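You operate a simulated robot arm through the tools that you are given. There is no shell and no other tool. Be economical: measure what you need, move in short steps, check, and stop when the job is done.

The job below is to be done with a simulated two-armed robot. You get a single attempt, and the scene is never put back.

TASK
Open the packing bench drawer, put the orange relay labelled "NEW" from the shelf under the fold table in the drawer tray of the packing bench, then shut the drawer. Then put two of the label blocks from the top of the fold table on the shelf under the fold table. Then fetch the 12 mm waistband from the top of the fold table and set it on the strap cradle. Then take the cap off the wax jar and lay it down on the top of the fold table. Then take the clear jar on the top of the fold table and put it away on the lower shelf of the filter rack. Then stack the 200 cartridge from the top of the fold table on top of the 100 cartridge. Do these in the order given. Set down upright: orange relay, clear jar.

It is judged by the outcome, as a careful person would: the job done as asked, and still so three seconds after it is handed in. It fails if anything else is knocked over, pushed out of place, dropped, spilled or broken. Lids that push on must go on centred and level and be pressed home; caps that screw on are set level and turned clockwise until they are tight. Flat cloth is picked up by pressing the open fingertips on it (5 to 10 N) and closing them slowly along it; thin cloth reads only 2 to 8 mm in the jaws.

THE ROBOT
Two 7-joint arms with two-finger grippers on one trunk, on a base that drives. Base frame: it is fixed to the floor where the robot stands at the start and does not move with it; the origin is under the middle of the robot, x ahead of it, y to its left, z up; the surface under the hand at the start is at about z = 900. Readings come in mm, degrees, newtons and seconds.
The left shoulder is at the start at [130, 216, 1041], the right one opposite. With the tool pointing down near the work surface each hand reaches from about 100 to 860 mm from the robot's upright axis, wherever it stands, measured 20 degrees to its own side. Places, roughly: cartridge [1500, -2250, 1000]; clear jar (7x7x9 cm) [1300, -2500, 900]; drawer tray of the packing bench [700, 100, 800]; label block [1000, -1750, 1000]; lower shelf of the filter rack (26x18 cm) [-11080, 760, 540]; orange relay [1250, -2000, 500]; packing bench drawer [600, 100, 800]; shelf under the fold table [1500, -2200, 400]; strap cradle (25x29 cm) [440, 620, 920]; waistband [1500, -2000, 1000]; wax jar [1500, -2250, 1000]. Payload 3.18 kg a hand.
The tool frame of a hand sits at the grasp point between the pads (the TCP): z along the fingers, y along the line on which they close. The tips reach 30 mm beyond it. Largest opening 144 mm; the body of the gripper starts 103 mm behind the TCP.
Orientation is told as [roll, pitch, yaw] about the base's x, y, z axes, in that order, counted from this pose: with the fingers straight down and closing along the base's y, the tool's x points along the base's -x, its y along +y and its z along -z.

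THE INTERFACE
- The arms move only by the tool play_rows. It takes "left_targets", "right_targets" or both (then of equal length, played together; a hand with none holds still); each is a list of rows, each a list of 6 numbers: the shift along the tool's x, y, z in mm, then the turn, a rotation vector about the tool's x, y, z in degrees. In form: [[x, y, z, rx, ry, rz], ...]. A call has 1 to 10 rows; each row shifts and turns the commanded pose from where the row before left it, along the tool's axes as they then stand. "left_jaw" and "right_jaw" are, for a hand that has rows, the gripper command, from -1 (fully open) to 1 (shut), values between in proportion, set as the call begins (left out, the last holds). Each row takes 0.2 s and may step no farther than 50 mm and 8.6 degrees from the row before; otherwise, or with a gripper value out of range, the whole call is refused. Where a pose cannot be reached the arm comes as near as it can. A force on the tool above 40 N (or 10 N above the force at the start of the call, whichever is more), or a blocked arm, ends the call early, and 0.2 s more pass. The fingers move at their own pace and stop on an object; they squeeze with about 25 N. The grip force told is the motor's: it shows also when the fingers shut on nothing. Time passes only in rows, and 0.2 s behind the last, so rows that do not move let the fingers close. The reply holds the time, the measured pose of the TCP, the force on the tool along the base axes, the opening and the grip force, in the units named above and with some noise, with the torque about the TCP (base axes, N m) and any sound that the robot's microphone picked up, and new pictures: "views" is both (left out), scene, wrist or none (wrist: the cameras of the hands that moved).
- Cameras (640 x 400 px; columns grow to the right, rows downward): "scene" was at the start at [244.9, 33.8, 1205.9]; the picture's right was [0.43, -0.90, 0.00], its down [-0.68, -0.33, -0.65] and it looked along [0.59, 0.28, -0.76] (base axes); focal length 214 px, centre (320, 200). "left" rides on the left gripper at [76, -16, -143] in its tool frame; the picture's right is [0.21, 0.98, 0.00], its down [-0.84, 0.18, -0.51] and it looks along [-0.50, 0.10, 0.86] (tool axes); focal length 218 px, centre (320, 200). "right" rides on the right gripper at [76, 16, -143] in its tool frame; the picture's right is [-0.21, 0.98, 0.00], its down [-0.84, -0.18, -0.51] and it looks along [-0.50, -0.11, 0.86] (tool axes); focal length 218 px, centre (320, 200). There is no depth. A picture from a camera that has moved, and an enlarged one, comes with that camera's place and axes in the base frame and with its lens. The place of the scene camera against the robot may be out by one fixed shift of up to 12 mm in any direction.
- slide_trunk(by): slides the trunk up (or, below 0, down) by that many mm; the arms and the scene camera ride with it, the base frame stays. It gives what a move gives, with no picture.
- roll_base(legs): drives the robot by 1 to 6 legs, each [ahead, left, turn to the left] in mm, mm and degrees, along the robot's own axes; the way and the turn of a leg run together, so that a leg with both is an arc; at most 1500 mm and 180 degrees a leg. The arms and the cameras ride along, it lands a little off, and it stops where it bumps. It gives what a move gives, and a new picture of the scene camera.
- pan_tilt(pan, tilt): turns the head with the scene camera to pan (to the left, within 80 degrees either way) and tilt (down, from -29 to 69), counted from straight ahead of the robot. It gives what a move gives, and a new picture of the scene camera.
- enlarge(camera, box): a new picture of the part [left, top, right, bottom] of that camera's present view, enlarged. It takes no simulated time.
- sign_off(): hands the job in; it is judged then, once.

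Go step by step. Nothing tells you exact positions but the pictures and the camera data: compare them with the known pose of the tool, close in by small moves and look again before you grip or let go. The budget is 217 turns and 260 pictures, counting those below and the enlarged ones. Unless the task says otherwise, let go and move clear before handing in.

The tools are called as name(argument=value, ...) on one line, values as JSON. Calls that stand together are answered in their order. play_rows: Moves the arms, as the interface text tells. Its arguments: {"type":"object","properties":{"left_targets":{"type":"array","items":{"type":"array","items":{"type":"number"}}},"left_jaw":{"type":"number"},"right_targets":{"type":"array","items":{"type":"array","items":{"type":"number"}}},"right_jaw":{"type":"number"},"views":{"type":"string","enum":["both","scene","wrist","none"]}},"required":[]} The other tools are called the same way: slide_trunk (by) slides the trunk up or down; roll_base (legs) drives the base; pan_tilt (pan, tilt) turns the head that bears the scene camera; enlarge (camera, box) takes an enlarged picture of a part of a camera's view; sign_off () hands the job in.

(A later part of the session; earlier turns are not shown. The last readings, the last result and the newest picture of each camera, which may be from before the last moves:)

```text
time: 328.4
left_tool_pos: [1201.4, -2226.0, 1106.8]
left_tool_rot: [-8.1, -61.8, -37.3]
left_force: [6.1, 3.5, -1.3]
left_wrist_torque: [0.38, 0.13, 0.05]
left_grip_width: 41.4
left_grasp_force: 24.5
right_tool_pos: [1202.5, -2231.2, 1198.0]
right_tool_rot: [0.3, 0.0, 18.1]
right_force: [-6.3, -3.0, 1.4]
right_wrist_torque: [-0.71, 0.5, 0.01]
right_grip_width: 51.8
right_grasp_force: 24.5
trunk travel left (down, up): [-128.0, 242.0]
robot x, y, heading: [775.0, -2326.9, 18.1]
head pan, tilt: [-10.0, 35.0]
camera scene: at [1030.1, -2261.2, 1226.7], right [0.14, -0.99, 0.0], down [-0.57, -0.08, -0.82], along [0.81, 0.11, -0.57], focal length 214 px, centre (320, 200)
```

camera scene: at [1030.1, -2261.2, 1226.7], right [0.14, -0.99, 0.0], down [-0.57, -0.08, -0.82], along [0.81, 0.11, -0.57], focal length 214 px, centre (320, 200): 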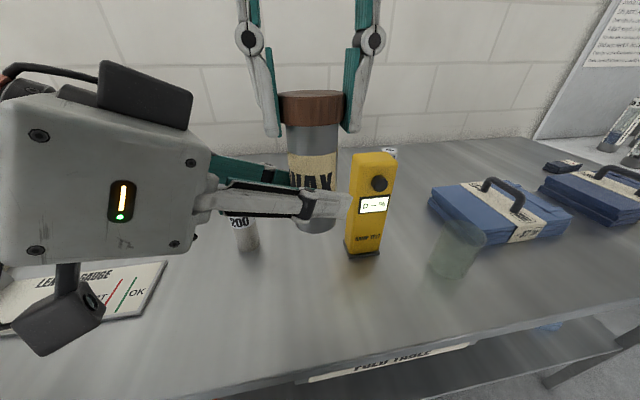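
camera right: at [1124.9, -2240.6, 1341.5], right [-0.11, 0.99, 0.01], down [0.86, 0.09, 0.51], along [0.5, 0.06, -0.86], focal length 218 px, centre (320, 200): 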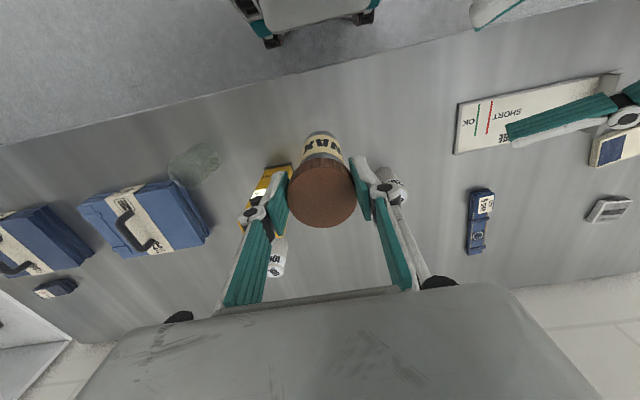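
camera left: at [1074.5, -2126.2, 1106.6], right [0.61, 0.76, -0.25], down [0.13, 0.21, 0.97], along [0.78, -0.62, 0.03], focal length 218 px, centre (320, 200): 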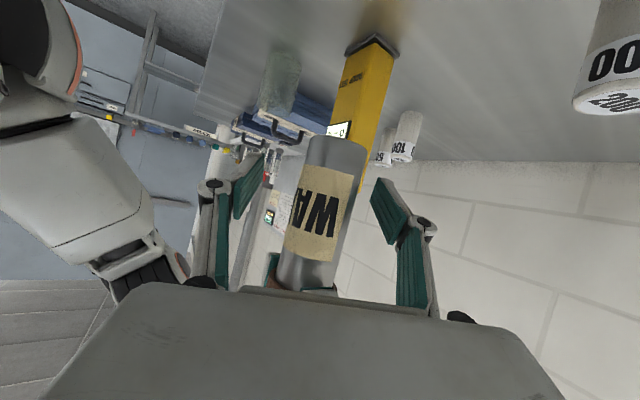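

Both hands hold the jar. I'll twist the cap counter-clockwise with the right hand.

play_rows(right_targets=[[0, 0, 0, 0, 0, -8], [0, 0, 0, 0, 0, -8], [0, 0, 0, 0, 0, -8], [0, 0, 0, 0, 0, -8], [0, 0, 0, 0, 0, -8], [0, 0, 0, 0, 0, -8]], views="scene")

```text
time: 329.4
left_tool_pos: [1194.2, -2229.2, 1102.4]
left_tool_rot: [-7.2, -61.4, -39.1]
left_force: [1.1, -3.3, -2.0]
left_wrist_torque: [0.79, -0.02, 0.55]
left_grip_width: 41.6
left_grasp_force: 25.0
right_tool_pos: [1178.5, -2229.6, 1166.0]
right_tool_rot: [0.2, -1.2, 49.2]
right_force: [1.2, 5.0, -0.3]
right_wrist_torque: [-0.54, 0.44, -0.36]
right_grip_width: 50.7
right_grasp_force: 25.3
right hand out of reach, approached as far as the arm can: row 3, 4, 5
trunk travel left (down, up): [-128.0, 242.0]
robot x, y, heading: [776.0, -2323.6, 17.6]
head pan, tilt: [-10.0, 35.0]
stopped in row 5 (left hand): the force on the tool passed its limit at 54 N (the readings are from after the stop); the commanded pose is now the measured one
camera scene: at [1029.6, -2261.4, 1227.1], right [0.14, -0.99, 0.0], down [-0.57, -0.08, -0.82], along [0.81, 0.11, -0.57], focal length 214 px, centre (320, 200)
```

scene: 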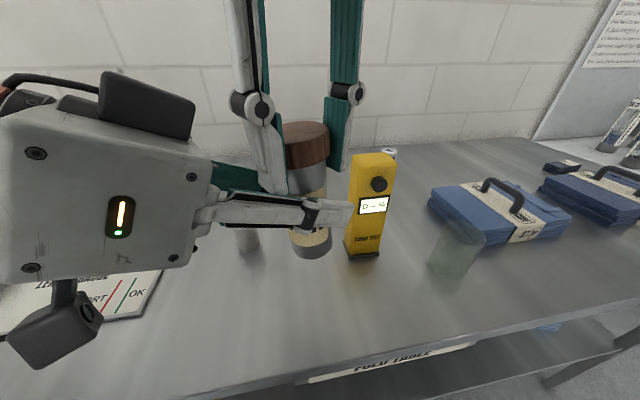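

The arm ran into its twist limit and slipped, though the left hand still holds the jar. I'll open the right hand, rise and re-centre, then twist from the other end of the wrist's range.

play_rows(right_targets=[[0, 0, 0, 0, 0, 0], [0, 0, 0, 0, 0, 0], [0, 0, -30, 0, 0, 0], [0, 0, -40, 0, 0, 0]], right_jaw=-0.4, views="both")

```text
time: 330.2
left_tool_pos: [1193.0, -2230.8, 1105.3]
left_tool_rot: [-7.1, -61.8, -39.3]
left_force: [-2.6, 8.8, -4.1]
left_wrist_torque: [-0.8, -0.2, -0.45]
left_grip_width: 41.5
left_grasp_force: 25.3
right_tool_pos: [1179.4, -2229.0, 1170.7]
right_tool_rot: [0.3, -1.6, 48.9]
right_force: [6.5, -10.5, -6.5]
right_wrist_torque: [0.8, 0.02, 0.67]
right_grip_width: 97.9
right_grasp_force: 0.1
right hand out of reach, approached as far as the arm can: row 3
trunk travel left (down, up): [-128.0, 242.0]
robot x, y, heading: [777.0, -2324.2, 17.6]
head pan, tilt: [-10.0, 35.0]
stopped in row 3 (right hand): the force on the tool passed its limit at 54 N (the readings are from after the stop); the commanded pose is now the measured one
camera scene: at [1030.6, -2261.0, 1228.8], right [0.14, -0.99, 0.0], down [-0.55, -0.08, -0.83], along [0.82, 0.12, -0.55], focal length 214 px, centre (320, 200)
camera right: at [1114.2, -2280.3, 1312.7], right [-0.6, 0.8, 0.01], down [0.68, 0.5, 0.53], along [0.42, 0.33, -0.85], focal length 218 px, centre (320, 200)
```

scene: 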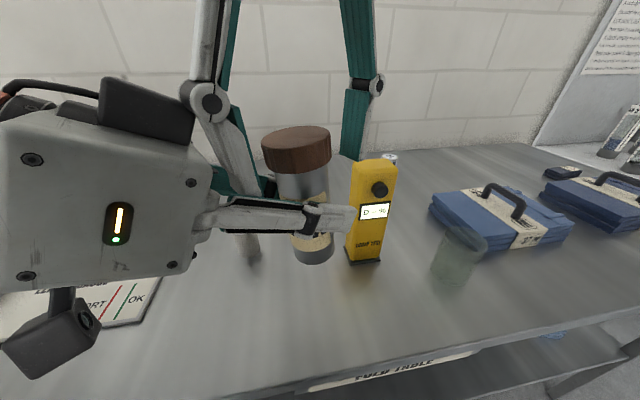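
right: 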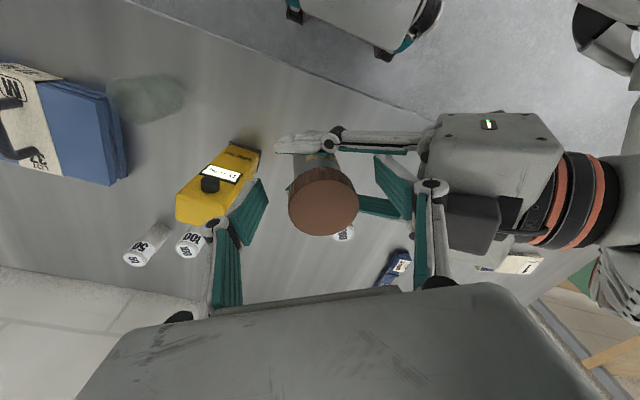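

The wider right finger presses on the left gripper. I'll narrow the opening, rotate back, and then lift.

play_rows(right_targets=[[0, 0, 0, 0, 0, 0], [0, 0, 0, 0, 0, 8], [0, 0, 0, 0, 0, 8]], right_jaw=0, views="wrist")

```text
time: 331.0
left_tool_pos: [1194.5, -2231.0, 1104.7]
left_tool_rot: [-7.1, -61.9, -39.4]
left_force: [0.0, 0.1, -3.1]
left_wrist_torque: [0.02, -0.05, 0.01]
left_grip_width: 41.3
left_grasp_force: 24.8
right_tool_pos: [1179.8, -2229.5, 1171.9]
right_tool_rot: [0.8, -1.7, 32.7]
right_force: [34.0, -9.8, -8.7]
right_wrist_torque: [1.92, 4.55, 1.94]
right_grip_width: 72.1
right_grasp_force: 0.1
trunk travel left (down, up): [-128.0, 242.0]
robot x, y, heading: [776.6, -2321.9, 17.6]
head pan, tilt: [-10.0, 35.0]
camera right: at [1104.2, -2261.1, 1312.9], right [-0.35, 0.94, 0.02], down [0.8, 0.29, 0.53], along [0.49, 0.2, -0.85], focal length 218 px, centre (320, 200)
```

right: 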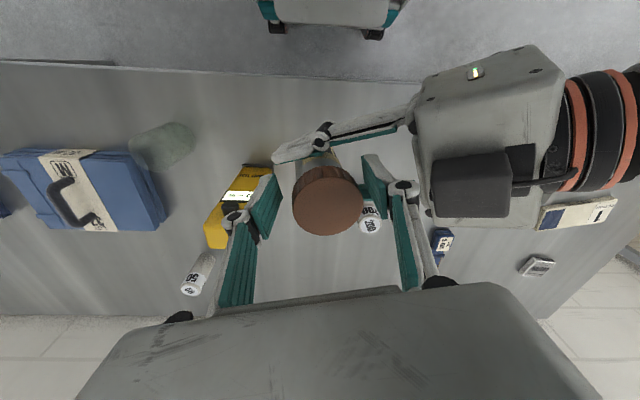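

play_rows(right_targets=[[-13, 2.5, 0, 0, 0, 0], [0, 0, -20, 0, 0, 0]], views="wrist")

pan_tilt(pan=0, tilt=40)

```text
time: 331.6
left_tool_pos: [1192.8, -2231.4, 1106.5]
left_tool_rot: [-6.9, -62.0, -39.6]
left_force: [-0.2, 0.1, -2.5]
left_wrist_torque: [0.01, -0.01, 0.04]
left_grip_width: 41.3
left_grasp_force: 24.7
right_tool_pos: [1183.3, -2219.9, 1193.6]
right_tool_rot: [0.7, -1.7, 32.8]
right_force: [0.3, 0.0, 0.5]
right_wrist_torque: [0.03, 0.0, 0.02]
right_grip_width: 72.1
right_grasp_force: 0.1
trunk travel left (down, up): [-128.0, 242.0]
robot x, y, heading: [777.9, -2325.2, 17.9]
head pan, tilt: [-10.0, 35.0]
camera right: at [1108.5, -2252.4, 1334.2], right [-0.36, 0.93, 0.02], down [0.8, 0.29, 0.53], along [0.49, 0.2, -0.85], focal length 218 px, centre (320, 200)
```

right: 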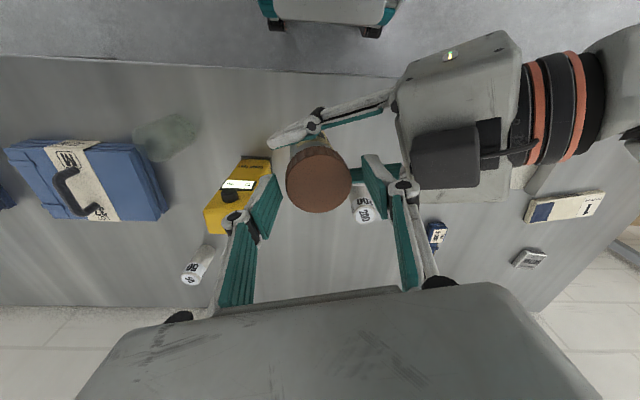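

```text
time: 332.3
left_tool_pos: [1194.6, -2231.1, 1105.0]
left_tool_rot: [-7.1, -62.0, -39.3]
left_force: [-0.6, 0.3, -2.6]
left_wrist_torque: [0.01, -0.03, -0.02]
left_grip_width: 41.3
left_grasp_force: 24.5
right_tool_pos: [1186.6, -2219.5, 1191.0]
right_tool_rot: [0.7, -1.7, 32.9]
right_force: [-0.2, 0.0, 0.3]
right_wrist_torque: [-0.04, 0.01, 0.02]
right_grip_width: 72.2
right_grasp_force: 0.1
trunk travel left (down, up): [-128.0, 242.0]
robot x, y, heading: [776.8, -2321.2, 17.4]
head pan, tilt: [0.0, 40.0]
camera scene: at [1024.0, -2247.3, 1219.1], right [0.31, -0.95, 0.0], down [-0.61, -0.2, -0.77], along [0.73, 0.23, -0.64], focal length 214 px, centre (320, 200)
```

scene: 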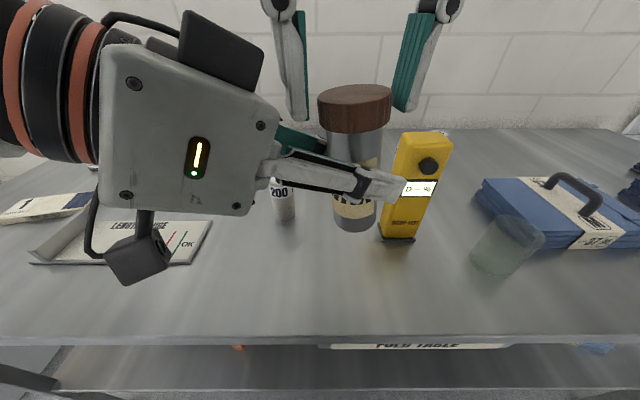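

The right hand is free again, and the cap top is near z = 1169. I'll shift both hands 50 mm away from my head, rotate the right wrist clockwise above the cap, and regrip for a full stroke.

play_rows(left_targets=[[0, 0, 0, 0, 0, 0], [-6.7, 22, 9.6, 0, 0, 0], [-6.7, 22, 9.6, 0, 0, 0], [0, 0, 0, 0, 0, 0], [0, 0, 0, 0, 0, 0], [0, 0, 0, 0, 0, 0], [0, 0, 0, 0, 0, 0], [0, 0, 0, 0, 0, 0], [0, 0, 0, 0, 0, 0], [0, 0, 0, 0, 0, 0]], right_targets=[[0, 0, -25, 0, 0, 0], [-24, -6, 0, 0, 0, 8], [-24, -6, 0, 0, 0, 8.5], [0, 0, 0, 0, 0, 8.5], [0, 0, 0, 0, 0, 8.5], [0, 0, 0, 0, 0, 8.5], [0, 0, 0, 0, 0, 8.5], [0, 0, 0, 0, 0, 8.5], [0, 0, 0, 0, 0, 8.5], [0, 0, 0, 0, 0, 8.5]], views="both")

```text
time: 334.5
left_tool_pos: [1242.7, -2214.1, 1106.6]
left_tool_rot: [-7.1, -62.0, -39.3]
left_force: [-0.6, 0.1, -3.8]
left_wrist_torque: [0.0, -0.04, 0.01]
left_grip_width: 41.2
left_grasp_force: 25.2
right_tool_pos: [1235.1, -2206.9, 1218.1]
right_tool_rot: [1.8, 0.3, -43.1]
right_force: [1.0, -0.2, -0.9]
right_wrist_torque: [0.0, -0.01, 0.01]
right_grip_width: 71.9
right_grasp_force: 0.0
trunk travel left (down, up): [-128.0, 242.0]
robot x, y, heading: [775.2, -2327.5, 18.0]
head pan, tilt: [0.0, 40.0]
camera scene: at [1023.9, -2247.2, 1219.1], right [0.31, -0.95, 0.0], down [-0.61, -0.2, -0.77], along [0.73, 0.23, -0.64], focal length 214 px, centre (320, 200)
camera right: at [1188.5, -2147.2, 1363.4], right [0.82, 0.57, 0.03], down [0.48, -0.72, 0.5], along [0.3, -0.39, -0.87], focal length 218 px, centre (320, 200)
camera left: at [1117.9, -2111.6, 1106.4], right [0.62, 0.74, -0.24], down [0.13, 0.2, 0.97], along [0.77, -0.63, 0.03], focal length 218 px, centre (320, 200)
```

scene: 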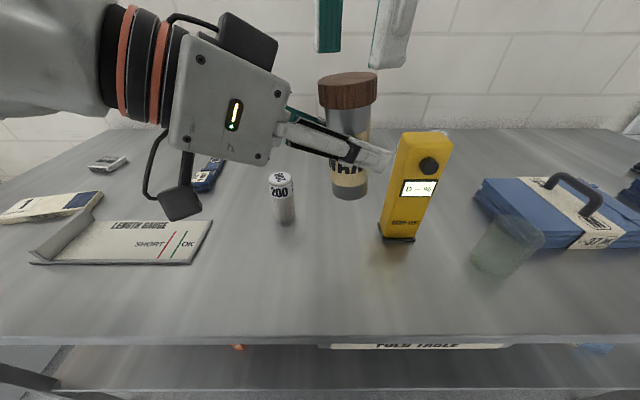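
right: 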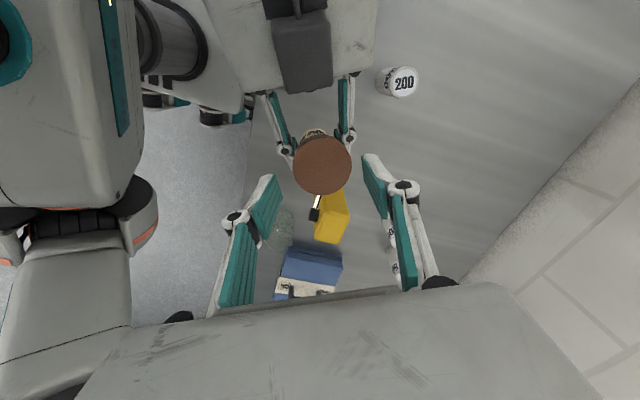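
left: 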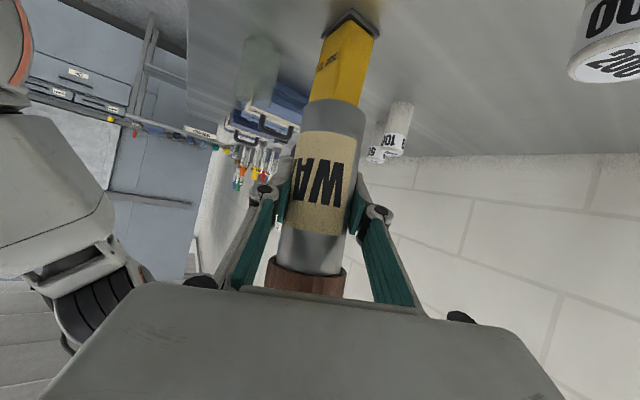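

Well centred. I'll lower and grip the cap.

play_rows(right_targets=[[3, 2, 20, 0, 0, 0], [0, 0, 21, 0, 0, 0], [0, 0, 0, 0, 0, 0]], views="both")

```text
time: 335.3
left_tool_pos: [1242.9, -2213.1, 1105.6]
left_tool_rot: [-7.0, -61.9, -39.4]
left_force: [-0.3, -0.5, -2.7]
left_wrist_torque: [-0.02, 0.0, 0.04]
left_grip_width: 41.0
left_grasp_force: 25.2
right_tool_pos: [1231.7, -2200.0, 1177.4]
right_tool_rot: [1.8, 0.3, -43.0]
right_force: [-0.2, -0.2, -0.1]
right_wrist_torque: [0.0, 0.02, 0.02]
right_grip_width: 72.0
right_grasp_force: 0.1
trunk travel left (down, up): [-128.0, 242.0]
robot x, y, heading: [776.8, -2324.2, 17.6]
head pan, tilt: [0.0, 40.0]
camera scene: at [1023.5, -2247.4, 1219.3], right [0.31, -0.95, 0.0], down [-0.61, -0.2, -0.77], along [0.73, 0.23, -0.64], focal length 214 px, centre (320, 200)
camera right: at [1185.7, -2141.6, 1322.3], right [0.82, 0.57, 0.03], down [0.48, -0.72, 0.5], along [0.31, -0.39, -0.87], focal length 218 px, centre (320, 200)
```

scene: 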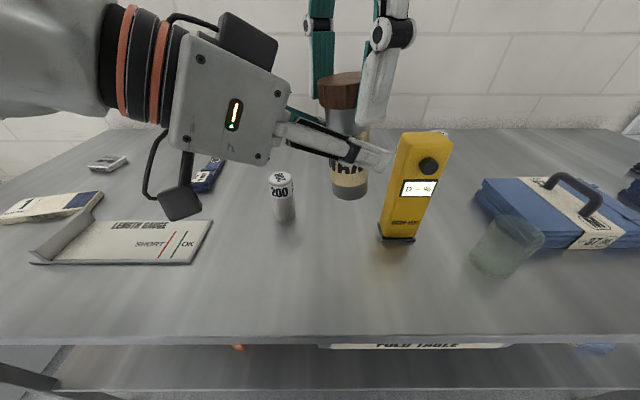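
right: 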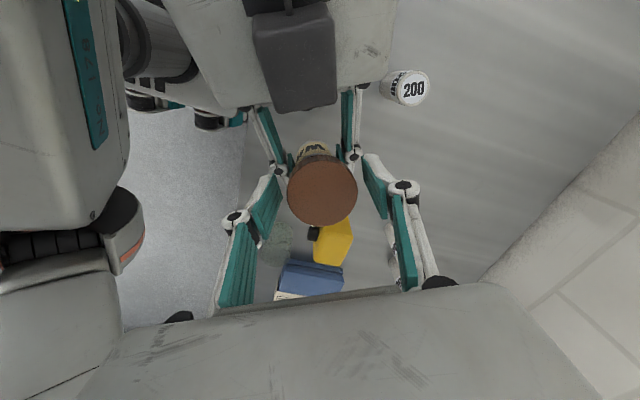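

play_rows(right_targets=[[0, 0, 2, 0, 0, 0], [0, 0, 0, 0, 0, 0], [0, 0, 0, 0, 0, 0]], right_jaw=1, views="none")

play_rows(right_targets=[[0, 0, 0, 0, 0, -8], [0, 0, 0, 0, 0, -8], [0, 0, 0, 0, 0, -8], [0, 0, 0, 0, 0, -8], [0, 0, 0, 0, 0, -8]], views="both")

```text
time: 336.1
left_tool_pos: [1242.8, -2215.3, 1104.4]
left_tool_rot: [-7.2, -61.8, -39.4]
left_force: [5.4, -13.5, -12.9]
left_wrist_torque: [0.62, -0.03, 0.07]
left_grip_width: 41.4
left_grasp_force: 25.3
right_tool_pos: [1232.7, -2201.1, 1176.5]
right_tool_rot: [1.9, 0.3, -43.0]
right_force: [-3.8, 14.2, 10.7]
right_wrist_torque: [0.14, 0.24, 0.02]
right_grip_width: 51.8
right_grasp_force: 24.9
trunk travel left (down, up): [-128.0, 242.0]
robot x, y, heading: [774.1, -2329.0, 17.4]
head pan, tilt: [0.0, 40.0]
```

```text
time: 337.3
left_tool_pos: [1244.1, -2213.6, 1106.7]
left_tool_rot: [-7.3, -61.9, -39.1]
left_force: [7.9, 4.9, -13.8]
left_wrist_torque: [0.11, -0.19, 0.0]
left_grip_width: 41.1
left_grasp_force: 24.8
right_tool_pos: [1235.2, -2202.7, 1174.2]
right_tool_rot: [1.5, -0.8, -3.0]
right_force: [-7.6, -4.3, 10.9]
right_wrist_torque: [-0.53, 0.63, -0.1]
right_grip_width: 51.5
right_grasp_force: 24.7
trunk travel left (down, up): [-128.0, 242.0]
robot x, y, heading: [774.6, -2323.4, 17.9]
head pan, tilt: [0.0, 40.0]
camera scene: at [1023.8, -2247.3, 1219.1], right [0.31, -0.95, 0.0], down [-0.61, -0.2, -0.77], along [0.73, 0.23, -0.64], focal length 214 px, centre (320, 200)
camera right: at [1157.0, -2187.5, 1317.9], right [0.26, 0.97, 0.03], down [0.82, -0.24, 0.52], along [0.5, -0.11, -0.86], focal length 218 px, centre (320, 200)
```

scene: 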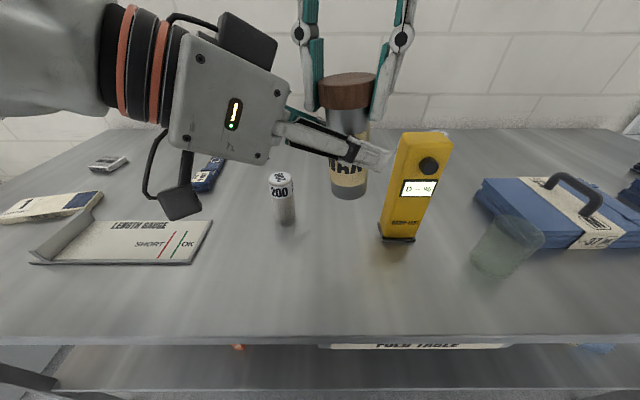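
right: 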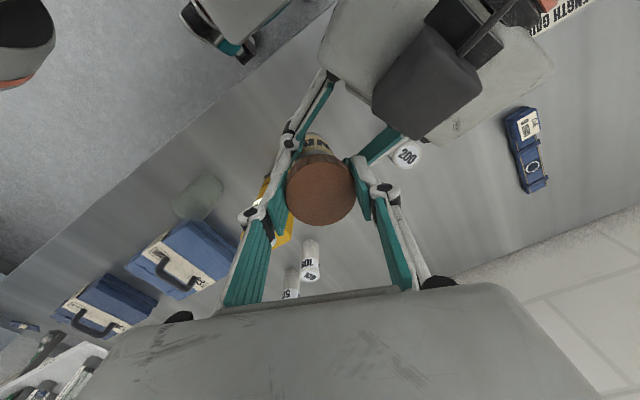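

enlarge(camera="left", box=[220, 60, 420, 320])

```text
1.54 times, centred on (320, 190) of left
camera zoom: at [1118.3, -2111.1, 1106.5], right [0.62, 0.75, -0.24], down [0.13, 0.21, 0.97], along [0.77, -0.63, 0.03], focal length 336 px, centre (320, 215)
```

zoom: 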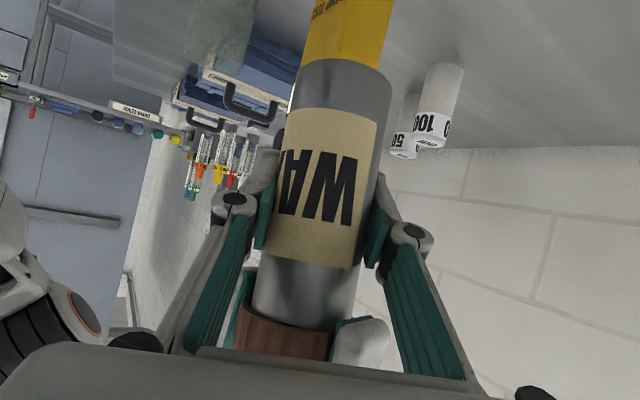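

The label hasn't turned relative to the left hand, so the cap itself is turning. I'll finish this stroke.

play_rows(right_targets=[[0, 0, -0.5, 0, 0, -8], [0, 0, -0.5, 0, 0, -8], [0, 0, -0.5, 0, 0, -8]], views="none")

play_rows(right_targets=[[0, 0, -2, 0, 0, 0], [0, 0, -2, 0, 0, 0]], views="scene")

enlarge(camera="left", box=[220, 60, 420, 320])

```text
time: 338.1
left_tool_pos: [1242.9, -2214.0, 1106.2]
left_tool_rot: [-7.1, -62.2, -39.3]
left_force: [4.4, 20.9, -5.0]
left_wrist_torque: [-0.6, -0.19, -0.07]
left_grip_width: 41.0
left_grasp_force: 25.0
right_tool_pos: [1235.9, -2204.2, 1175.4]
right_tool_rot: [0.9, -1.4, 21.1]
right_force: [-4.6, -20.3, 1.6]
right_wrist_torque: [-0.87, 0.49, -0.15]
right_grip_width: 52.0
right_grasp_force: 24.9
trunk travel left (down, up): [-128.0, 242.0]
robot x, y, heading: [778.7, -2322.1, 17.9]
head pan, tilt: [0.0, 40.0]
```

```text
time: 338.7
left_tool_pos: [1242.9, -2214.3, 1108.9]
left_tool_rot: [-6.9, -62.4, -39.5]
left_force: [4.9, 20.3, 13.8]
left_wrist_torque: [-0.62, 0.16, -0.12]
left_grip_width: 41.7
left_grasp_force: 24.5
right_tool_pos: [1234.9, -2202.7, 1180.1]
right_tool_rot: [0.9, -1.4, 20.9]
right_force: [-5.7, -21.0, -17.2]
right_wrist_torque: [-0.66, 0.37, -0.1]
right_grip_width: 51.7
right_grasp_force: 25.2
trunk travel left (down, up): [-128.0, 242.0]
robot x, y, heading: [779.0, -2324.5, 17.8]
head pan, tilt: [0.0, 40.0]
camera scene: at [1023.8, -2247.3, 1219.1], right [0.31, -0.95, 0.0], down [-0.61, -0.2, -0.77], along [0.73, 0.23, -0.64], focal length 214 px, centre (320, 200)
```

scene: 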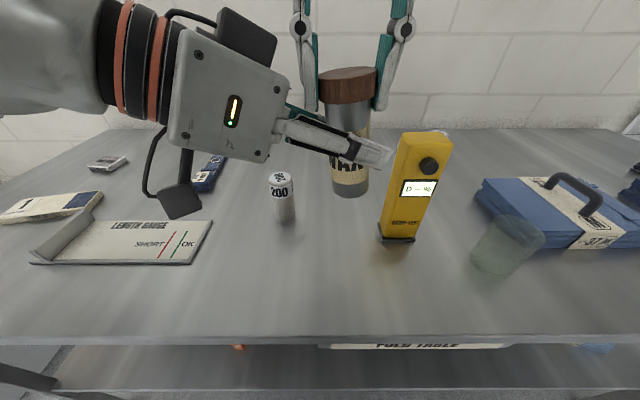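

```text
1.54 times, centred on (320, 190) of left
camera zoom: at [1118.6, -2111.6, 1108.2], right [0.62, 0.74, -0.24], down [0.12, 0.21, 0.97], along [0.77, -0.63, 0.04], focal length 336 px, centre (320, 215)
```

zoom: 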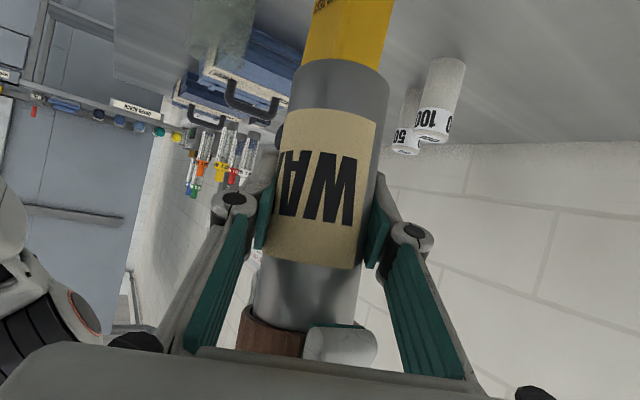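

Still threaded (17 N pull holds). I'll ratchet: open, rise, rotate back clockwise, regrip and twist again.

play_rows(right_targets=[[0, 0, 3, 0, 0, 0], [0, 0, -35, 0, 0, 0], [0, 0, 0, 0, 0, 8.5], [0, 0, 0, 0, 0, 8.5], [0, 0, 0, 0, 0, 8.5], [0, 0, 0, 0, 0, 8.5], [0, 0, 0, 0, 0, 8.5], [0, 0, 0, 0, 0, 8.5], [0, 0, 0, 0, 0, 8.5], [0, 0, 0, 0, 0, 8.5]], right_jaw=0, views="wrist")

```text
time: 340.9
left_tool_pos: [1242.9, -2214.0, 1106.1]
left_tool_rot: [-7.1, -62.0, -39.3]
left_force: [0.3, -0.2, -2.6]
left_wrist_torque: [0.01, -0.01, 0.02]
left_grip_width: 41.2
left_grasp_force: 24.9
right_tool_pos: [1234.3, -2204.7, 1212.5]
right_tool_rot: [1.6, 0.4, -47.2]
right_force: [0.5, 0.2, 0.2]
right_wrist_torque: [0.01, -0.03, -0.02]
right_grip_width: 72.2
right_grasp_force: 0.0
trunk travel left (down, up): [-128.0, 242.0]
robot x, y, heading: [778.0, -2326.1, 17.8]
head pan, tilt: [0.0, 40.0]
camera right: at [1191.8, -2141.8, 1357.7], right [0.86, 0.51, 0.03], down [0.43, -0.75, 0.5], along [0.27, -0.41, -0.87], focal length 218 px, centre (320, 200)
```

right: 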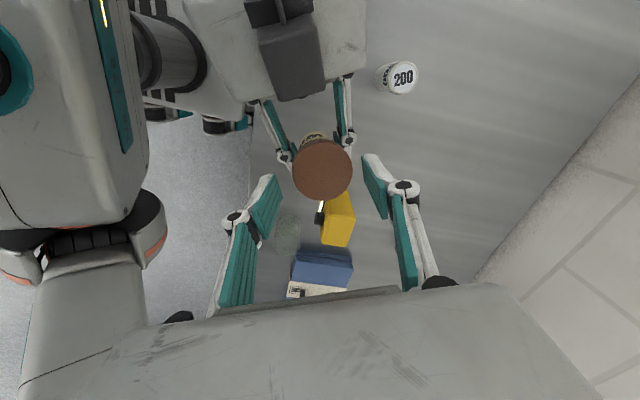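

play_rows(right_targets=[[0, 0, 18, 0, 0, 0], [0, 0, 18, 0, 0, 0]], views="none")

play_rows(right_targets=[[0, 0, 0, 0, 0, 0], [0, 0, 0, 0, 0, 0], [0, 0, 0, 0, 0, -8.5], [0, 0, 0, 0, 0, -8.5], [0, 0, 0, 0, 0, -8.5], [0, 0, 0, 0, 0, -8.5], [0, 0, 0, 0, 0, -8.5], [0, 0, 0, 0, 0, -8.5], [0, 0, 0, 0, 0, -8.5], [0, 0, 0, 0, 0, -8.5]], right_jaw=1, views="none")

play_rows(right_targets=[[0, 0, -2, 0, 0, 0], [0, 0, -2, 0, 0, 0], [0, 0, 0, 0, 0, 0]], views="wrist")

```text
time: 341.5
left_tool_pos: [1243.2, -2215.5, 1104.9]
left_tool_rot: [-7.3, -61.8, -39.3]
left_force: [0.6, -0.3, -2.4]
left_wrist_torque: [-0.05, 0.02, 0.0]
left_grip_width: 41.2
left_grasp_force: 24.8
right_tool_pos: [1234.2, -2202.1, 1175.2]
right_tool_rot: [1.8, 0.4, -47.2]
right_force: [0.7, 0.5, -0.9]
right_wrist_torque: [-0.02, 0.02, 0.02]
right_grip_width: 72.0
right_grasp_force: 0.1
trunk travel left (down, up): [-128.0, 242.0]
robot x, y, heading: [779.4, -2322.6, 17.9]
head pan, tilt: [0.0, 40.0]
```

```text
time: 343.7
left_tool_pos: [1243.4, -2213.2, 1105.0]
left_tool_rot: [-7.2, -62.0, -39.0]
left_force: [4.4, 8.1, -1.5]
left_wrist_torque: [-0.04, -0.32, -0.02]
left_grip_width: 41.4
left_grasp_force: 25.4
right_tool_pos: [1233.1, -2204.6, 1177.6]
right_tool_rot: [1.0, -1.3, 21.1]
right_force: [-3.7, -8.9, -1.2]
right_wrist_torque: [-0.62, 0.54, -0.07]
right_grip_width: 55.1
right_grasp_force: 24.9
trunk travel left (down, up): [-128.0, 242.0]
robot x, y, heading: [776.5, -2326.3, 17.9]
head pan, tilt: [0.0, 40.0]
```

```text
time: 344.5
left_tool_pos: [1243.6, -2215.5, 1108.2]
left_tool_rot: [-6.9, -62.2, -39.4]
left_force: [0.8, 10.4, 18.4]
left_wrist_torque: [-0.04, 0.02, -0.09]
left_grip_width: 41.4
left_grasp_force: 25.3
right_tool_pos: [1235.6, -2203.1, 1179.9]
right_tool_rot: [1.0, -1.4, 20.9]
right_force: [-0.8, -10.5, -20.6]
right_wrist_torque: [-0.47, 0.23, -0.05]
right_grip_width: 55.1
right_grasp_force: 25.2
trunk travel left (down, up): [-128.0, 242.0]
robot x, y, heading: [778.2, -2322.9, 17.7]
head pan, tilt: [0.0, 40.0]
camera right: at [1155.2, -2220.2, 1322.3], right [-0.15, 0.99, 0.02], down [0.84, 0.12, 0.52], along [0.52, 0.1, -0.85], focal length 218 px, centre (320, 200)
```

right: 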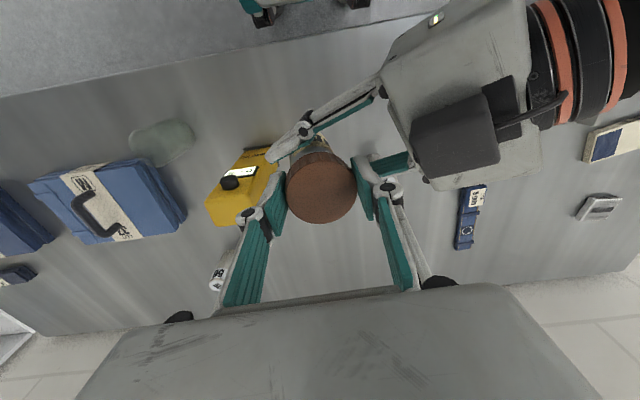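

Still threaded. I'll ratchet again without pictures, judging from the forces.

play_rows(right_targets=[[0, 0, 3, 0, 0, 0], [0, 0, -35, 0, 0, 0], [0, 0, 0, 0, 0, 8.5], [0, 0, 0, 0, 0, 8.5], [0, 0, 0, 0, 0, 8.5], [0, 0, 0, 0, 0, 8.5], [0, 0, 0, 0, 0, 8.5], [0, 0, 0, 0, 0, 8.5], [0, 0, 0, 0, 0, 8.5], [0, 0, 0, 0, 0, 8.5]], right_jaw=0, views="none")

play_rows(right_targets=[[0, 0, 17, 0, 0, 0], [0, 0, 17, 0, 0, 0]], views="none")

play_rows(right_targets=[[0, 0, 0, 0, 0, 0], [0, 0, 0, 0, 0, 0], [0, 0, 0, 0, 0, -8.5], [0, 0, 0, 0, 0, -8.5], [0, 0, 0, 0, 0, -8.5], [0, 0, 0, 0, 0, -8.5], [0, 0, 0, 0, 0, -8.5], [0, 0, 0, 0, 0, -8.5], [0, 0, 0, 0, 0, -8.5], [0, 0, 0, 0, 0, -8.5]], right_jaw=1, views="none")

play_rows(right_targets=[[0, 0, -2, 0, 0, 0], [0, 0, -2, 0, 0, 0], [0, 0, 0, 0, 0, 0]], views="none")

```text
time: 346.7
left_tool_pos: [1242.3, -2214.4, 1106.5]
left_tool_rot: [-7.2, -62.0, -39.3]
left_force: [-0.6, -0.4, -3.3]
left_wrist_torque: [-0.02, -0.02, 0.04]
left_grip_width: 41.2
left_grasp_force: 24.8
right_tool_pos: [1234.2, -2205.4, 1213.0]
right_tool_rot: [1.7, 0.4, -47.2]
right_force: [0.4, -0.6, -0.4]
right_wrist_torque: [-0.03, 0.03, -0.02]
right_grip_width: 72.2
right_grasp_force: 0.0
trunk travel left (down, up): [-128.0, 242.0]
robot x, y, heading: [778.1, -2324.3, 18.1]
head pan, tilt: [0.0, 40.0]
```

```text
time: 347.3
left_tool_pos: [1243.3, -2214.8, 1106.3]
left_tool_rot: [-7.2, -61.9, -39.4]
left_force: [-0.7, -0.2, -2.6]
left_wrist_torque: [0.01, -0.01, 0.0]
left_grip_width: 41.3
left_grasp_force: 25.5
right_tool_pos: [1235.6, -2203.9, 1178.1]
right_tool_rot: [1.6, 0.4, -47.1]
right_force: [-0.3, 0.0, 0.1]
right_wrist_torque: [-0.02, 0.02, 0.0]
right_grip_width: 72.0
right_grasp_force: 0.0
trunk travel left (down, up): [-128.0, 242.0]
robot x, y, heading: [775.1, -2327.0, 17.8]
head pan, tilt: [0.0, 40.0]
```

```text
time: 349.5
left_tool_pos: [1241.7, -2213.7, 1105.5]
left_tool_rot: [-7.2, -61.9, -39.3]
left_force: [-1.9, 7.9, -6.4]
left_wrist_torque: [0.06, -0.56, 0.04]
left_grip_width: 41.5
left_grasp_force: 24.5
right_tool_pos: [1234.3, -2203.3, 1179.5]
right_tool_rot: [1.1, -1.5, 21.0]
right_force: [2.8, -8.3, 4.4]
right_wrist_torque: [-0.76, 0.31, -0.08]
right_grip_width: 53.0
right_grasp_force: 25.3
trunk travel left (down, up): [-128.0, 242.0]
robot x, y, heading: [778.8, -2323.4, 17.6]
head pan, tilt: [0.0, 40.0]
```

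```text
time: 350.3
left_tool_pos: [1243.1, -2215.2, 1108.0]
left_tool_rot: [-6.9, -62.2, -39.6]
left_force: [0.6, 0.0, 7.5]
left_wrist_torque: [0.5, 0.02, 0.02]
left_grip_width: 41.5
left_grasp_force: 24.9
right_tool_pos: [1235.7, -2203.6, 1180.1]
right_tool_rot: [1.0, -1.3, 21.0]
right_force: [-0.1, -0.5, -9.4]
right_wrist_torque: [-0.35, 0.05, -0.03]
right_grip_width: 52.6
right_grasp_force: 25.1
trunk travel left (down, up): [-128.0, 242.0]
robot x, y, heading: [775.9, -2327.6, 17.8]
head pan, tilt: [0.0, 40.0]
```

The cap is rising. Another ratchet stroke.

play_rows(right_targets=[[0, 0, 2, 0, 0, 0], [0, 0, -35, 0, 0, 0], [0, 0, 0, 0, 0, 8.5], [0, 0, 0, 0, 0, 8.5], [0, 0, 0, 0, 0, 8.5], [0, 0, 0, 0, 0, 8.5], [0, 0, 0, 0, 0, 8.5], [0, 0, 0, 0, 0, 8.5], [0, 0, 0, 0, 0, 8.5], [0, 0, 0, 0, 0, 8.5]], right_jaw=0, views="none")

play_rows(right_targets=[[0, 0, 17, 0, 0, 0], [0, 0, 17, 0, 0, 0]], views="none")

play_rows(right_targets=[[0, 0, 0, 0, 0, 0], [0, 0, 0, 0, 0, 0], [0, 0, 0, 0, 0, -8.5], [0, 0, 0, 0, 0, -8.5], [0, 0, 0, 0, 0, -8.5], [0, 0, 0, 0, 0, -8.5], [0, 0, 0, 0, 0, -8.5], [0, 0, 0, 0, 0, -8.5], [0, 0, 0, 0, 0, -8.5], [0, 0, 0, 0, 0, -8.5]], right_jaw=1, views="none")

play_rows(right_targets=[[0, 0, -2, 0, 0, 0], [0, 0, -2, 0, 0, 0], [0, 0, 0, 0, 0, 0]], views="none")

```text
time: 352.5
left_tool_pos: [1242.2, -2215.0, 1105.8]
left_tool_rot: [-7.2, -62.1, -39.2]
left_force: [0.1, -0.5, -3.0]
left_wrist_torque: [-0.01, 0.01, 0.01]
left_grip_width: 41.4
left_grasp_force: 25.1
right_tool_pos: [1234.1, -2204.3, 1215.2]
right_tool_rot: [1.8, 0.5, -47.2]
right_force: [-0.7, 0.9, 0.7]
right_wrist_torque: [-0.02, 0.02, 0.01]
right_grip_width: 72.1
right_grasp_force: 0.1
trunk travel left (down, up): [-128.0, 242.0]
robot x, y, heading: [778.7, -2324.1, 17.8]
head pan, tilt: [0.0, 40.0]
```

```text
time: 353.1
left_tool_pos: [1243.7, -2214.6, 1105.0]
left_tool_rot: [-7.2, -62.0, -39.4]
left_force: [-0.1, -0.3, -3.2]
left_wrist_torque: [-0.01, 0.01, 0.0]
left_grip_width: 41.2
left_grasp_force: 25.1
right_tool_pos: [1235.2, -2203.7, 1182.1]
right_tool_rot: [1.6, 0.3, -47.0]
right_force: [-0.3, 0.5, -0.4]
right_wrist_torque: [0.0, 0.01, 0.0]
right_grip_width: 71.8
right_grasp_force: 0.1
trunk travel left (down, up): [-128.0, 242.0]
robot x, y, heading: [773.5, -2323.8, 18.0]
head pan, tilt: [0.0, 40.0]
```

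```text
time: 355.3
left_tool_pos: [1242.5, -2215.5, 1105.7]
left_tool_rot: [-7.1, -62.1, -39.3]
left_force: [-0.4, 0.1, -3.1]
left_wrist_torque: [-0.01, -0.02, -0.02]
left_grip_width: 41.3
left_grasp_force: 24.9
right_tool_pos: [1236.8, -2204.5, 1182.6]
right_tool_rot: [1.1, -1.6, 21.1]
right_force: [0.4, 0.5, -0.8]
right_wrist_torque: [0.03, 0.01, 0.02]
right_grip_width: 55.4
right_grasp_force: 24.9
trunk travel left (down, up): [-128.0, 242.0]
robot x, y, heading: [775.9, -2323.1, 17.8]
head pan, tilt: [0.0, 40.0]
```

```text
time: 356.1
left_tool_pos: [1243.4, -2215.7, 1106.7]
left_tool_rot: [-7.2, -62.0, -39.4]
left_force: [-0.7, -0.6, -2.0]
left_wrist_torque: [0.05, -0.09, 0.05]
left_grip_width: 41.3
left_grasp_force: 24.7
right_tool_pos: [1234.9, -2204.3, 1187.0]
right_tool_rot: [1.0, -1.6, 20.9]
right_force: [0.7, 0.6, -0.7]
right_wrist_torque: [0.01, 0.02, 0.03]
right_grip_width: 55.2
right_grasp_force: 25.1
trunk travel left (down, up): [-128.0, 242.0]
robot x, y, heading: [777.1, -2324.2, 17.8]
head pan, tilt: [0.0, 40.0]
```

The forces vanished: the cap is free in the right hand. I'll lift it clear and look.

play_rows(right_targets=[[0, 0, -10, 0, 0, 0], [0, 0, -25, 0, 0, 0], [0, 0, -30, 0, 0, 0]], views="scene")

```text
time: 356.9
left_tool_pos: [1242.4, -2213.4, 1105.7]
left_tool_rot: [-7.1, -62.1, -39.4]
left_force: [-0.4, 0.4, -3.9]
left_wrist_torque: [-0.06, 0.02, -0.02]
left_grip_width: 41.6
left_grasp_force: 24.9
right_tool_pos: [1230.8, -2205.5, 1247.0]
right_tool_rot: [1.3, -1.6, 20.8]
right_force: [0.4, 0.8, -0.6]
right_wrist_torque: [0.01, 0.02, -0.02]
right_grip_width: 55.3
right_grasp_force: 24.6
right hand out of reach, approached as far as the arm can: row 3
trunk travel left (down, up): [-128.0, 242.0]
robot x, y, heading: [780.3, -2324.7, 17.6]
head pan, tilt: [0.0, 40.0]
camera scene: at [1023.6, -2247.4, 1219.2], right [0.31, -0.95, 0.0], down [-0.61, -0.2, -0.77], along [0.73, 0.23, -0.64], focal length 214 px, centre (320, 200)
```

scene: 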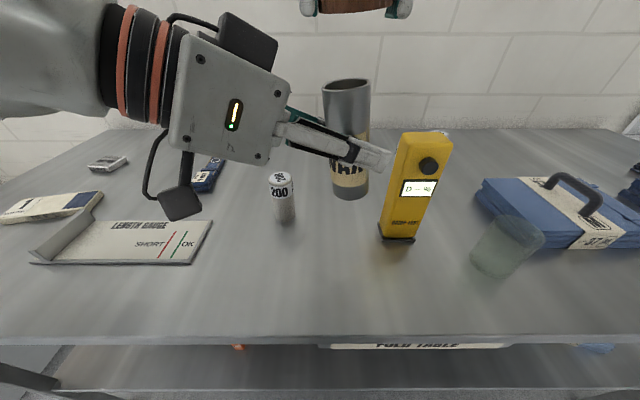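

The cap is off. I'll set it down on the open table to the right-front with the right hand, keeping the jar in the left hand.

play_rows(right_targets=[[12.5, -38, 0, 0, 0, 0], [12.5, -38, 0, 0, 0, 0], [12.5, -38, 0, 0, 0, 0], [12.5, -38, 0, 0, 0, 0]], views="none")

play_rows(right_targets=[[0, 0, 43, 0, 0, 0], [0, 0, 43, 0, 0, 0], [0, 0, 43, 0, 0, 0], [0, 0, 43, 0, 0, 0], [0, 0, 43, 0, 0, 0], [0, 0, 43, 0, 0, 0]], views="wrist")

```text
time: 357.9
left_tool_pos: [1242.9, -2215.4, 1106.1]
left_tool_rot: [-7.0, -61.9, -39.4]
left_force: [0.4, 0.7, -2.5]
left_wrist_torque: [-0.01, 0.0, 0.01]
left_grip_width: 41.3
left_grasp_force: 25.1
right_tool_pos: [1230.2, -2362.8, 1227.2]
right_tool_rot: [1.2, -1.6, 20.9]
right_force: [-0.1, -0.2, -0.2]
right_wrist_torque: [0.04, 0.02, 0.02]
right_grip_width: 55.1
right_grasp_force: 25.5
right hand out of reach, approached as far as the arm can: row 3, 4
trunk travel left (down, up): [-128.0, 242.0]
robot x, y, heading: [771.4, -2324.8, 18.0]
head pan, tilt: [0.0, 40.0]
```

```text
time: 359.3
left_tool_pos: [1243.7, -2214.4, 1106.1]
left_tool_rot: [-7.2, -61.9, -39.3]
left_force: [0.0, 0.3, -2.1]
left_wrist_torque: [-0.02, -0.01, -0.05]
left_grip_width: 41.2
left_grasp_force: 25.1
right_tool_pos: [1234.1, -2356.6, 965.9]
right_tool_rot: [1.1, -1.4, 20.9]
right_force: [0.0, -1.0, 0.1]
right_wrist_torque: [0.0, 0.04, 0.01]
right_grip_width: 54.9
right_grasp_force: 24.8
trunk travel left (down, up): [-128.0, 242.0]
robot x, y, heading: [775.8, -2327.0, 17.9]
head pan, tilt: [0.0, 40.0]
camera right: at [1155.5, -2371.8, 1108.6], right [-0.15, 0.99, 0.02], down [0.84, 0.12, 0.52], along [0.52, 0.1, -0.85], focal length 218 px, centre (320, 200)
```

right: 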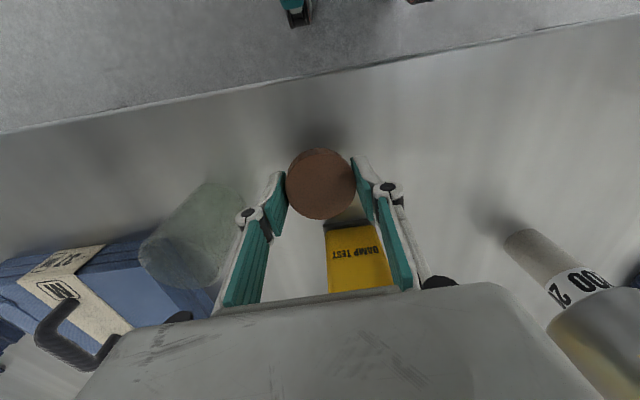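

play_rows(right_targets=[[0, 0, 18, 0, 0, 0], [0, 0, 4, 0, 0, 0], [0, 0, 3, 0, 0, 0], [0, 0, 3, 0, 0, 0], [0, 0, 2, 0, 0, 0], [0, 0, 0, 0, 0, 0]], views="none")

```text
time: 360.7
left_tool_pos: [1241.6, -2215.6, 1105.3]
left_tool_rot: [-7.0, -62.0, -39.3]
left_force: [0.8, 0.1, -1.7]
left_wrist_torque: [0.03, 0.0, -0.01]
left_grip_width: 41.4
left_grasp_force: 24.8
right_tool_pos: [1236.1, -2353.3, 941.0]
right_tool_rot: [1.0, -1.6, 20.8]
right_force: [0.7, -0.1, 1.0]
right_wrist_torque: [0.03, 0.01, 0.0]
right_grip_width: 55.0
right_grasp_force: 25.5
trunk travel left (down, up): [-128.0, 242.0]
robot x, y, heading: [775.1, -2324.0, 17.7]
head pan, tilt: [0.0, 40.0]
```

play_rows(right_targets=[[0, 0, 2, 0, 0, 0], [0, 0, 2, 0, 0, 0], [0, 0, 0, 0, 0, 0]], views="none")

```text
time: 361.5
left_tool_pos: [1242.6, -2214.2, 1106.1]
left_tool_rot: [-7.1, -61.9, -39.3]
left_force: [-0.5, 0.0, -2.3]
left_wrist_torque: [-0.01, 0.0, -0.04]
left_grip_width: 41.1
left_grasp_force: 24.6
right_tool_pos: [1235.9, -2352.9, 936.7]
right_tool_rot: [1.0, -1.5, 20.8]
right_force: [0.7, -0.3, 0.5]
right_wrist_torque: [0.02, -0.01, 0.0]
right_grip_width: 55.0
right_grasp_force: 25.2
trunk travel left (down, up): [-128.0, 242.0]
robot x, y, heading: [774.3, -2325.3, 18.1]
head pan, tilt: [0.0, 40.0]
```

play_rows(right_targets=[[0, 0, 2, 0, 0, 0], [0, 0, 2, 0, 0, 0], [0, 0, 2, 0, 0, 0], [0, 0, 0, 0, 0, 0]], views="none")

```text
time: 362.5
left_tool_pos: [1242.4, -2215.0, 1106.1]
left_tool_rot: [-7.1, -62.0, -39.5]
left_force: [-0.1, -0.7, -2.3]
left_wrist_torque: [-0.01, 0.0, -0.01]
left_grip_width: 41.5
left_grasp_force: 24.9
right_tool_pos: [1236.1, -2352.9, 930.3]
right_tool_rot: [0.9, -1.4, 20.9]
right_force: [0.0, -0.7, 0.6]
right_wrist_torque: [-0.09, 0.02, -0.02]
right_grip_width: 54.6
right_grasp_force: 25.0
trunk travel left (down, up): [-128.0, 242.0]
robot x, y, heading: [776.5, -2324.7, 17.6]
head pan, tilt: [0.0, 40.0]
```

The fingertips are at the table, so I'll release the cap and rise.

play_rows(right_targets=[[0, 0, 0.5, 0, 0, 0], [0, 0, 0, 0, 0, 0], [0, 0, -30, 0, 0, 0], [0, 0, -40, 0, 0, 0], [0, 0, -45, 0, 0, 0], [0, 0, -45, 0, 0, 0], [0, 0, -45, 0, 0, 0], [0, 0, -45, 0, 0, 0]], right_jaw=-0.05, views="wrist")

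```text
time: 364.3
left_tool_pos: [1241.5, -2215.1, 1107.1]
left_tool_rot: [-7.0, -62.1, -39.5]
left_force: [0.2, -0.2, -1.8]
left_wrist_torque: [-0.04, -0.03, 0.0]
left_grip_width: 41.4
left_grasp_force: 25.5
right_tool_pos: [1232.8, -2360.8, 1181.1]
right_tool_rot: [0.9, -1.5, 21.0]
right_force: [0.1, -0.2, 0.1]
right_wrist_torque: [0.02, -0.04, -0.02]
right_grip_width: 75.6
right_grasp_force: 0.1
trunk travel left (down, up): [-128.0, 242.0]
robot x, y, heading: [780.2, -2322.1, 17.8]
head pan, tilt: [0.0, 40.0]
camera right: at [1153.7, -2376.9, 1322.4], right [-0.16, 0.99, 0.02], down [0.84, 0.12, 0.53], along [0.52, 0.1, -0.85], focal length 218 px, centre (320, 200)
```

right: 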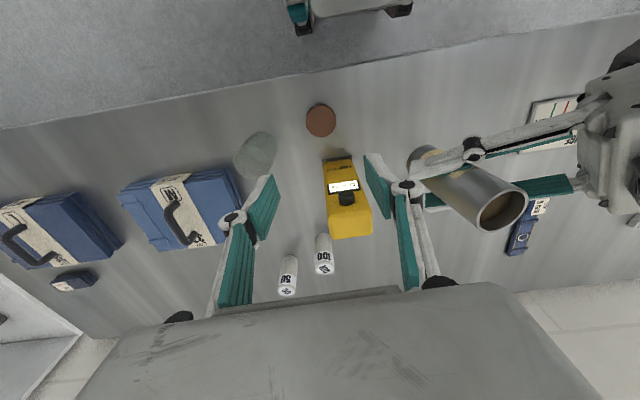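

The cap lies on the table. Next I'll take the open jar by its rim with the right hand, so it can be put back where it stood.

play_rows(right_targets=[[0, 0, -34, 0, 0, 8], [0, 0, 0, 0, 0, 8], [0, 0, 0, 0, 0, 8], [0, 0, 0, 0, 0, 8], [0, 0, 0, 0, 0, 8], [0, 0, 0, 0, 0, 8], [0, 0, 0, 0, 0, 8], [0, 0, 0, 0, 0, 8]], views="none")

play_rows(right_targets=[[26, 29, 0, 0, 0, 0], [26, 29, 0, 0, 0, 0], [26, 29, 0, 0, 0, 0], [26, 29, 0, 0, 0, 0]], views="wrist")

```text
time: 366.1
left_tool_pos: [1243.4, -2214.6, 1106.7]
left_tool_rot: [-7.2, -62.1, -39.3]
left_force: [0.1, 0.3, -3.1]
left_wrist_torque: [0.02, 0.02, -0.02]
left_grip_width: 41.4
left_grasp_force: 24.6
right_tool_pos: [1231.6, -2360.5, 1213.5]
right_tool_rot: [1.7, 0.3, -43.3]
right_force: [-0.1, 0.4, 0.6]
right_wrist_torque: [0.02, -0.02, -0.02]
right_grip_width: 75.8
right_grasp_force: 0.0
trunk travel left (down, up): [-128.0, 242.0]
robot x, y, heading: [775.3, -2324.7, 17.9]
head pan, tilt: [0.0, 40.0]
```

```text
time: 367.1
left_tool_pos: [1243.0, -2213.4, 1106.0]
left_tool_rot: [-7.2, -61.9, -39.2]
left_force: [0.4, 0.6, -4.0]
left_wrist_torque: [-0.03, -0.04, -0.01]
left_grip_width: 41.4
left_grasp_force: 24.7
right_tool_pos: [1230.5, -2203.2, 1217.2]
right_tool_rot: [1.7, 0.2, -43.1]
right_force: [-0.4, 0.3, -0.2]
right_wrist_torque: [-0.04, 0.02, -0.01]
right_grip_width: 75.5
right_grasp_force: 0.0
trunk travel left (down, up): [-128.0, 242.0]
robot x, y, heading: [776.2, -2322.2, 17.5]
head pan, tilt: [0.0, 40.0]
camera right: at [1184.2, -2143.6, 1361.0], right [0.82, 0.57, 0.03], down [0.48, -0.72, 0.5], along [0.3, -0.39, -0.87], focal length 218 px, centre (320, 200)
```

right: 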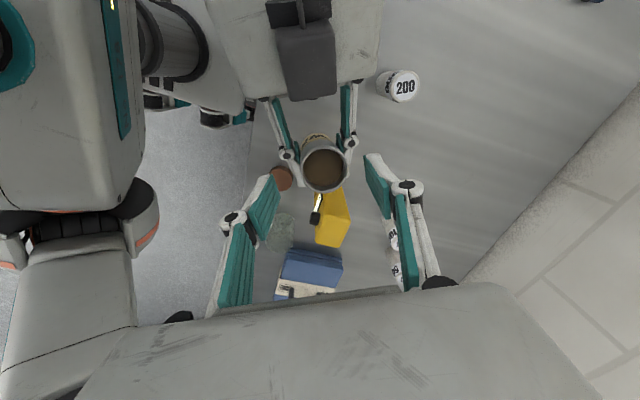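

play_rows(right_targets=[[1, 2, 22, 0, 0, 0], [0, 1, 22, 0, 0, 0]], views="none")

play_rows(right_targets=[[0, 0, 0, 0, 0, 0], [0, 0, 0, 0, 0, 0], [0, 0, 0, 0, 0, 0]], right_jaw=1, views="none")

```text
time: 367.7
left_tool_pos: [1242.1, -2215.1, 1105.9]
left_tool_rot: [-7.1, -62.0, -39.3]
left_force: [-0.9, 0.1, -1.8]
left_wrist_torque: [-0.01, -0.04, 0.02]
left_grip_width: 41.0
left_grasp_force: 25.0
right_tool_pos: [1234.7, -2201.1, 1174.1]
right_tool_rot: [1.8, 0.3, -43.1]
right_force: [0.1, -0.4, 0.1]
right_wrist_torque: [0.0, 0.02, -0.03]
right_grip_width: 75.4
right_grasp_force: 0.1
trunk travel left (down, up): [-128.0, 242.0]
robot x, y, heading: [778.7, -2324.2, 17.8]
head pan, tilt: [0.0, 40.0]
```

```text
time: 368.5
left_tool_pos: [1243.2, -2213.9, 1105.6]
left_tool_rot: [-7.1, -62.0, -39.2]
left_force: [5.5, 8.0, -4.3]
left_wrist_torque: [0.05, -0.11, 0.0]
left_grip_width: 41.2
left_grasp_force: 25.2
right_tool_pos: [1234.4, -2201.2, 1174.5]
right_tool_rot: [1.5, 0.3, -43.1]
right_force: [-5.8, -9.8, 2.0]
right_wrist_torque: [-0.6, 0.5, -0.15]
right_grip_width: 46.3
right_grasp_force: 24.8
trunk travel left (down, up): [-128.0, 242.0]
robot x, y, heading: [773.4, -2328.1, 17.6]
head pan, tilt: [0.0, 40.0]
```

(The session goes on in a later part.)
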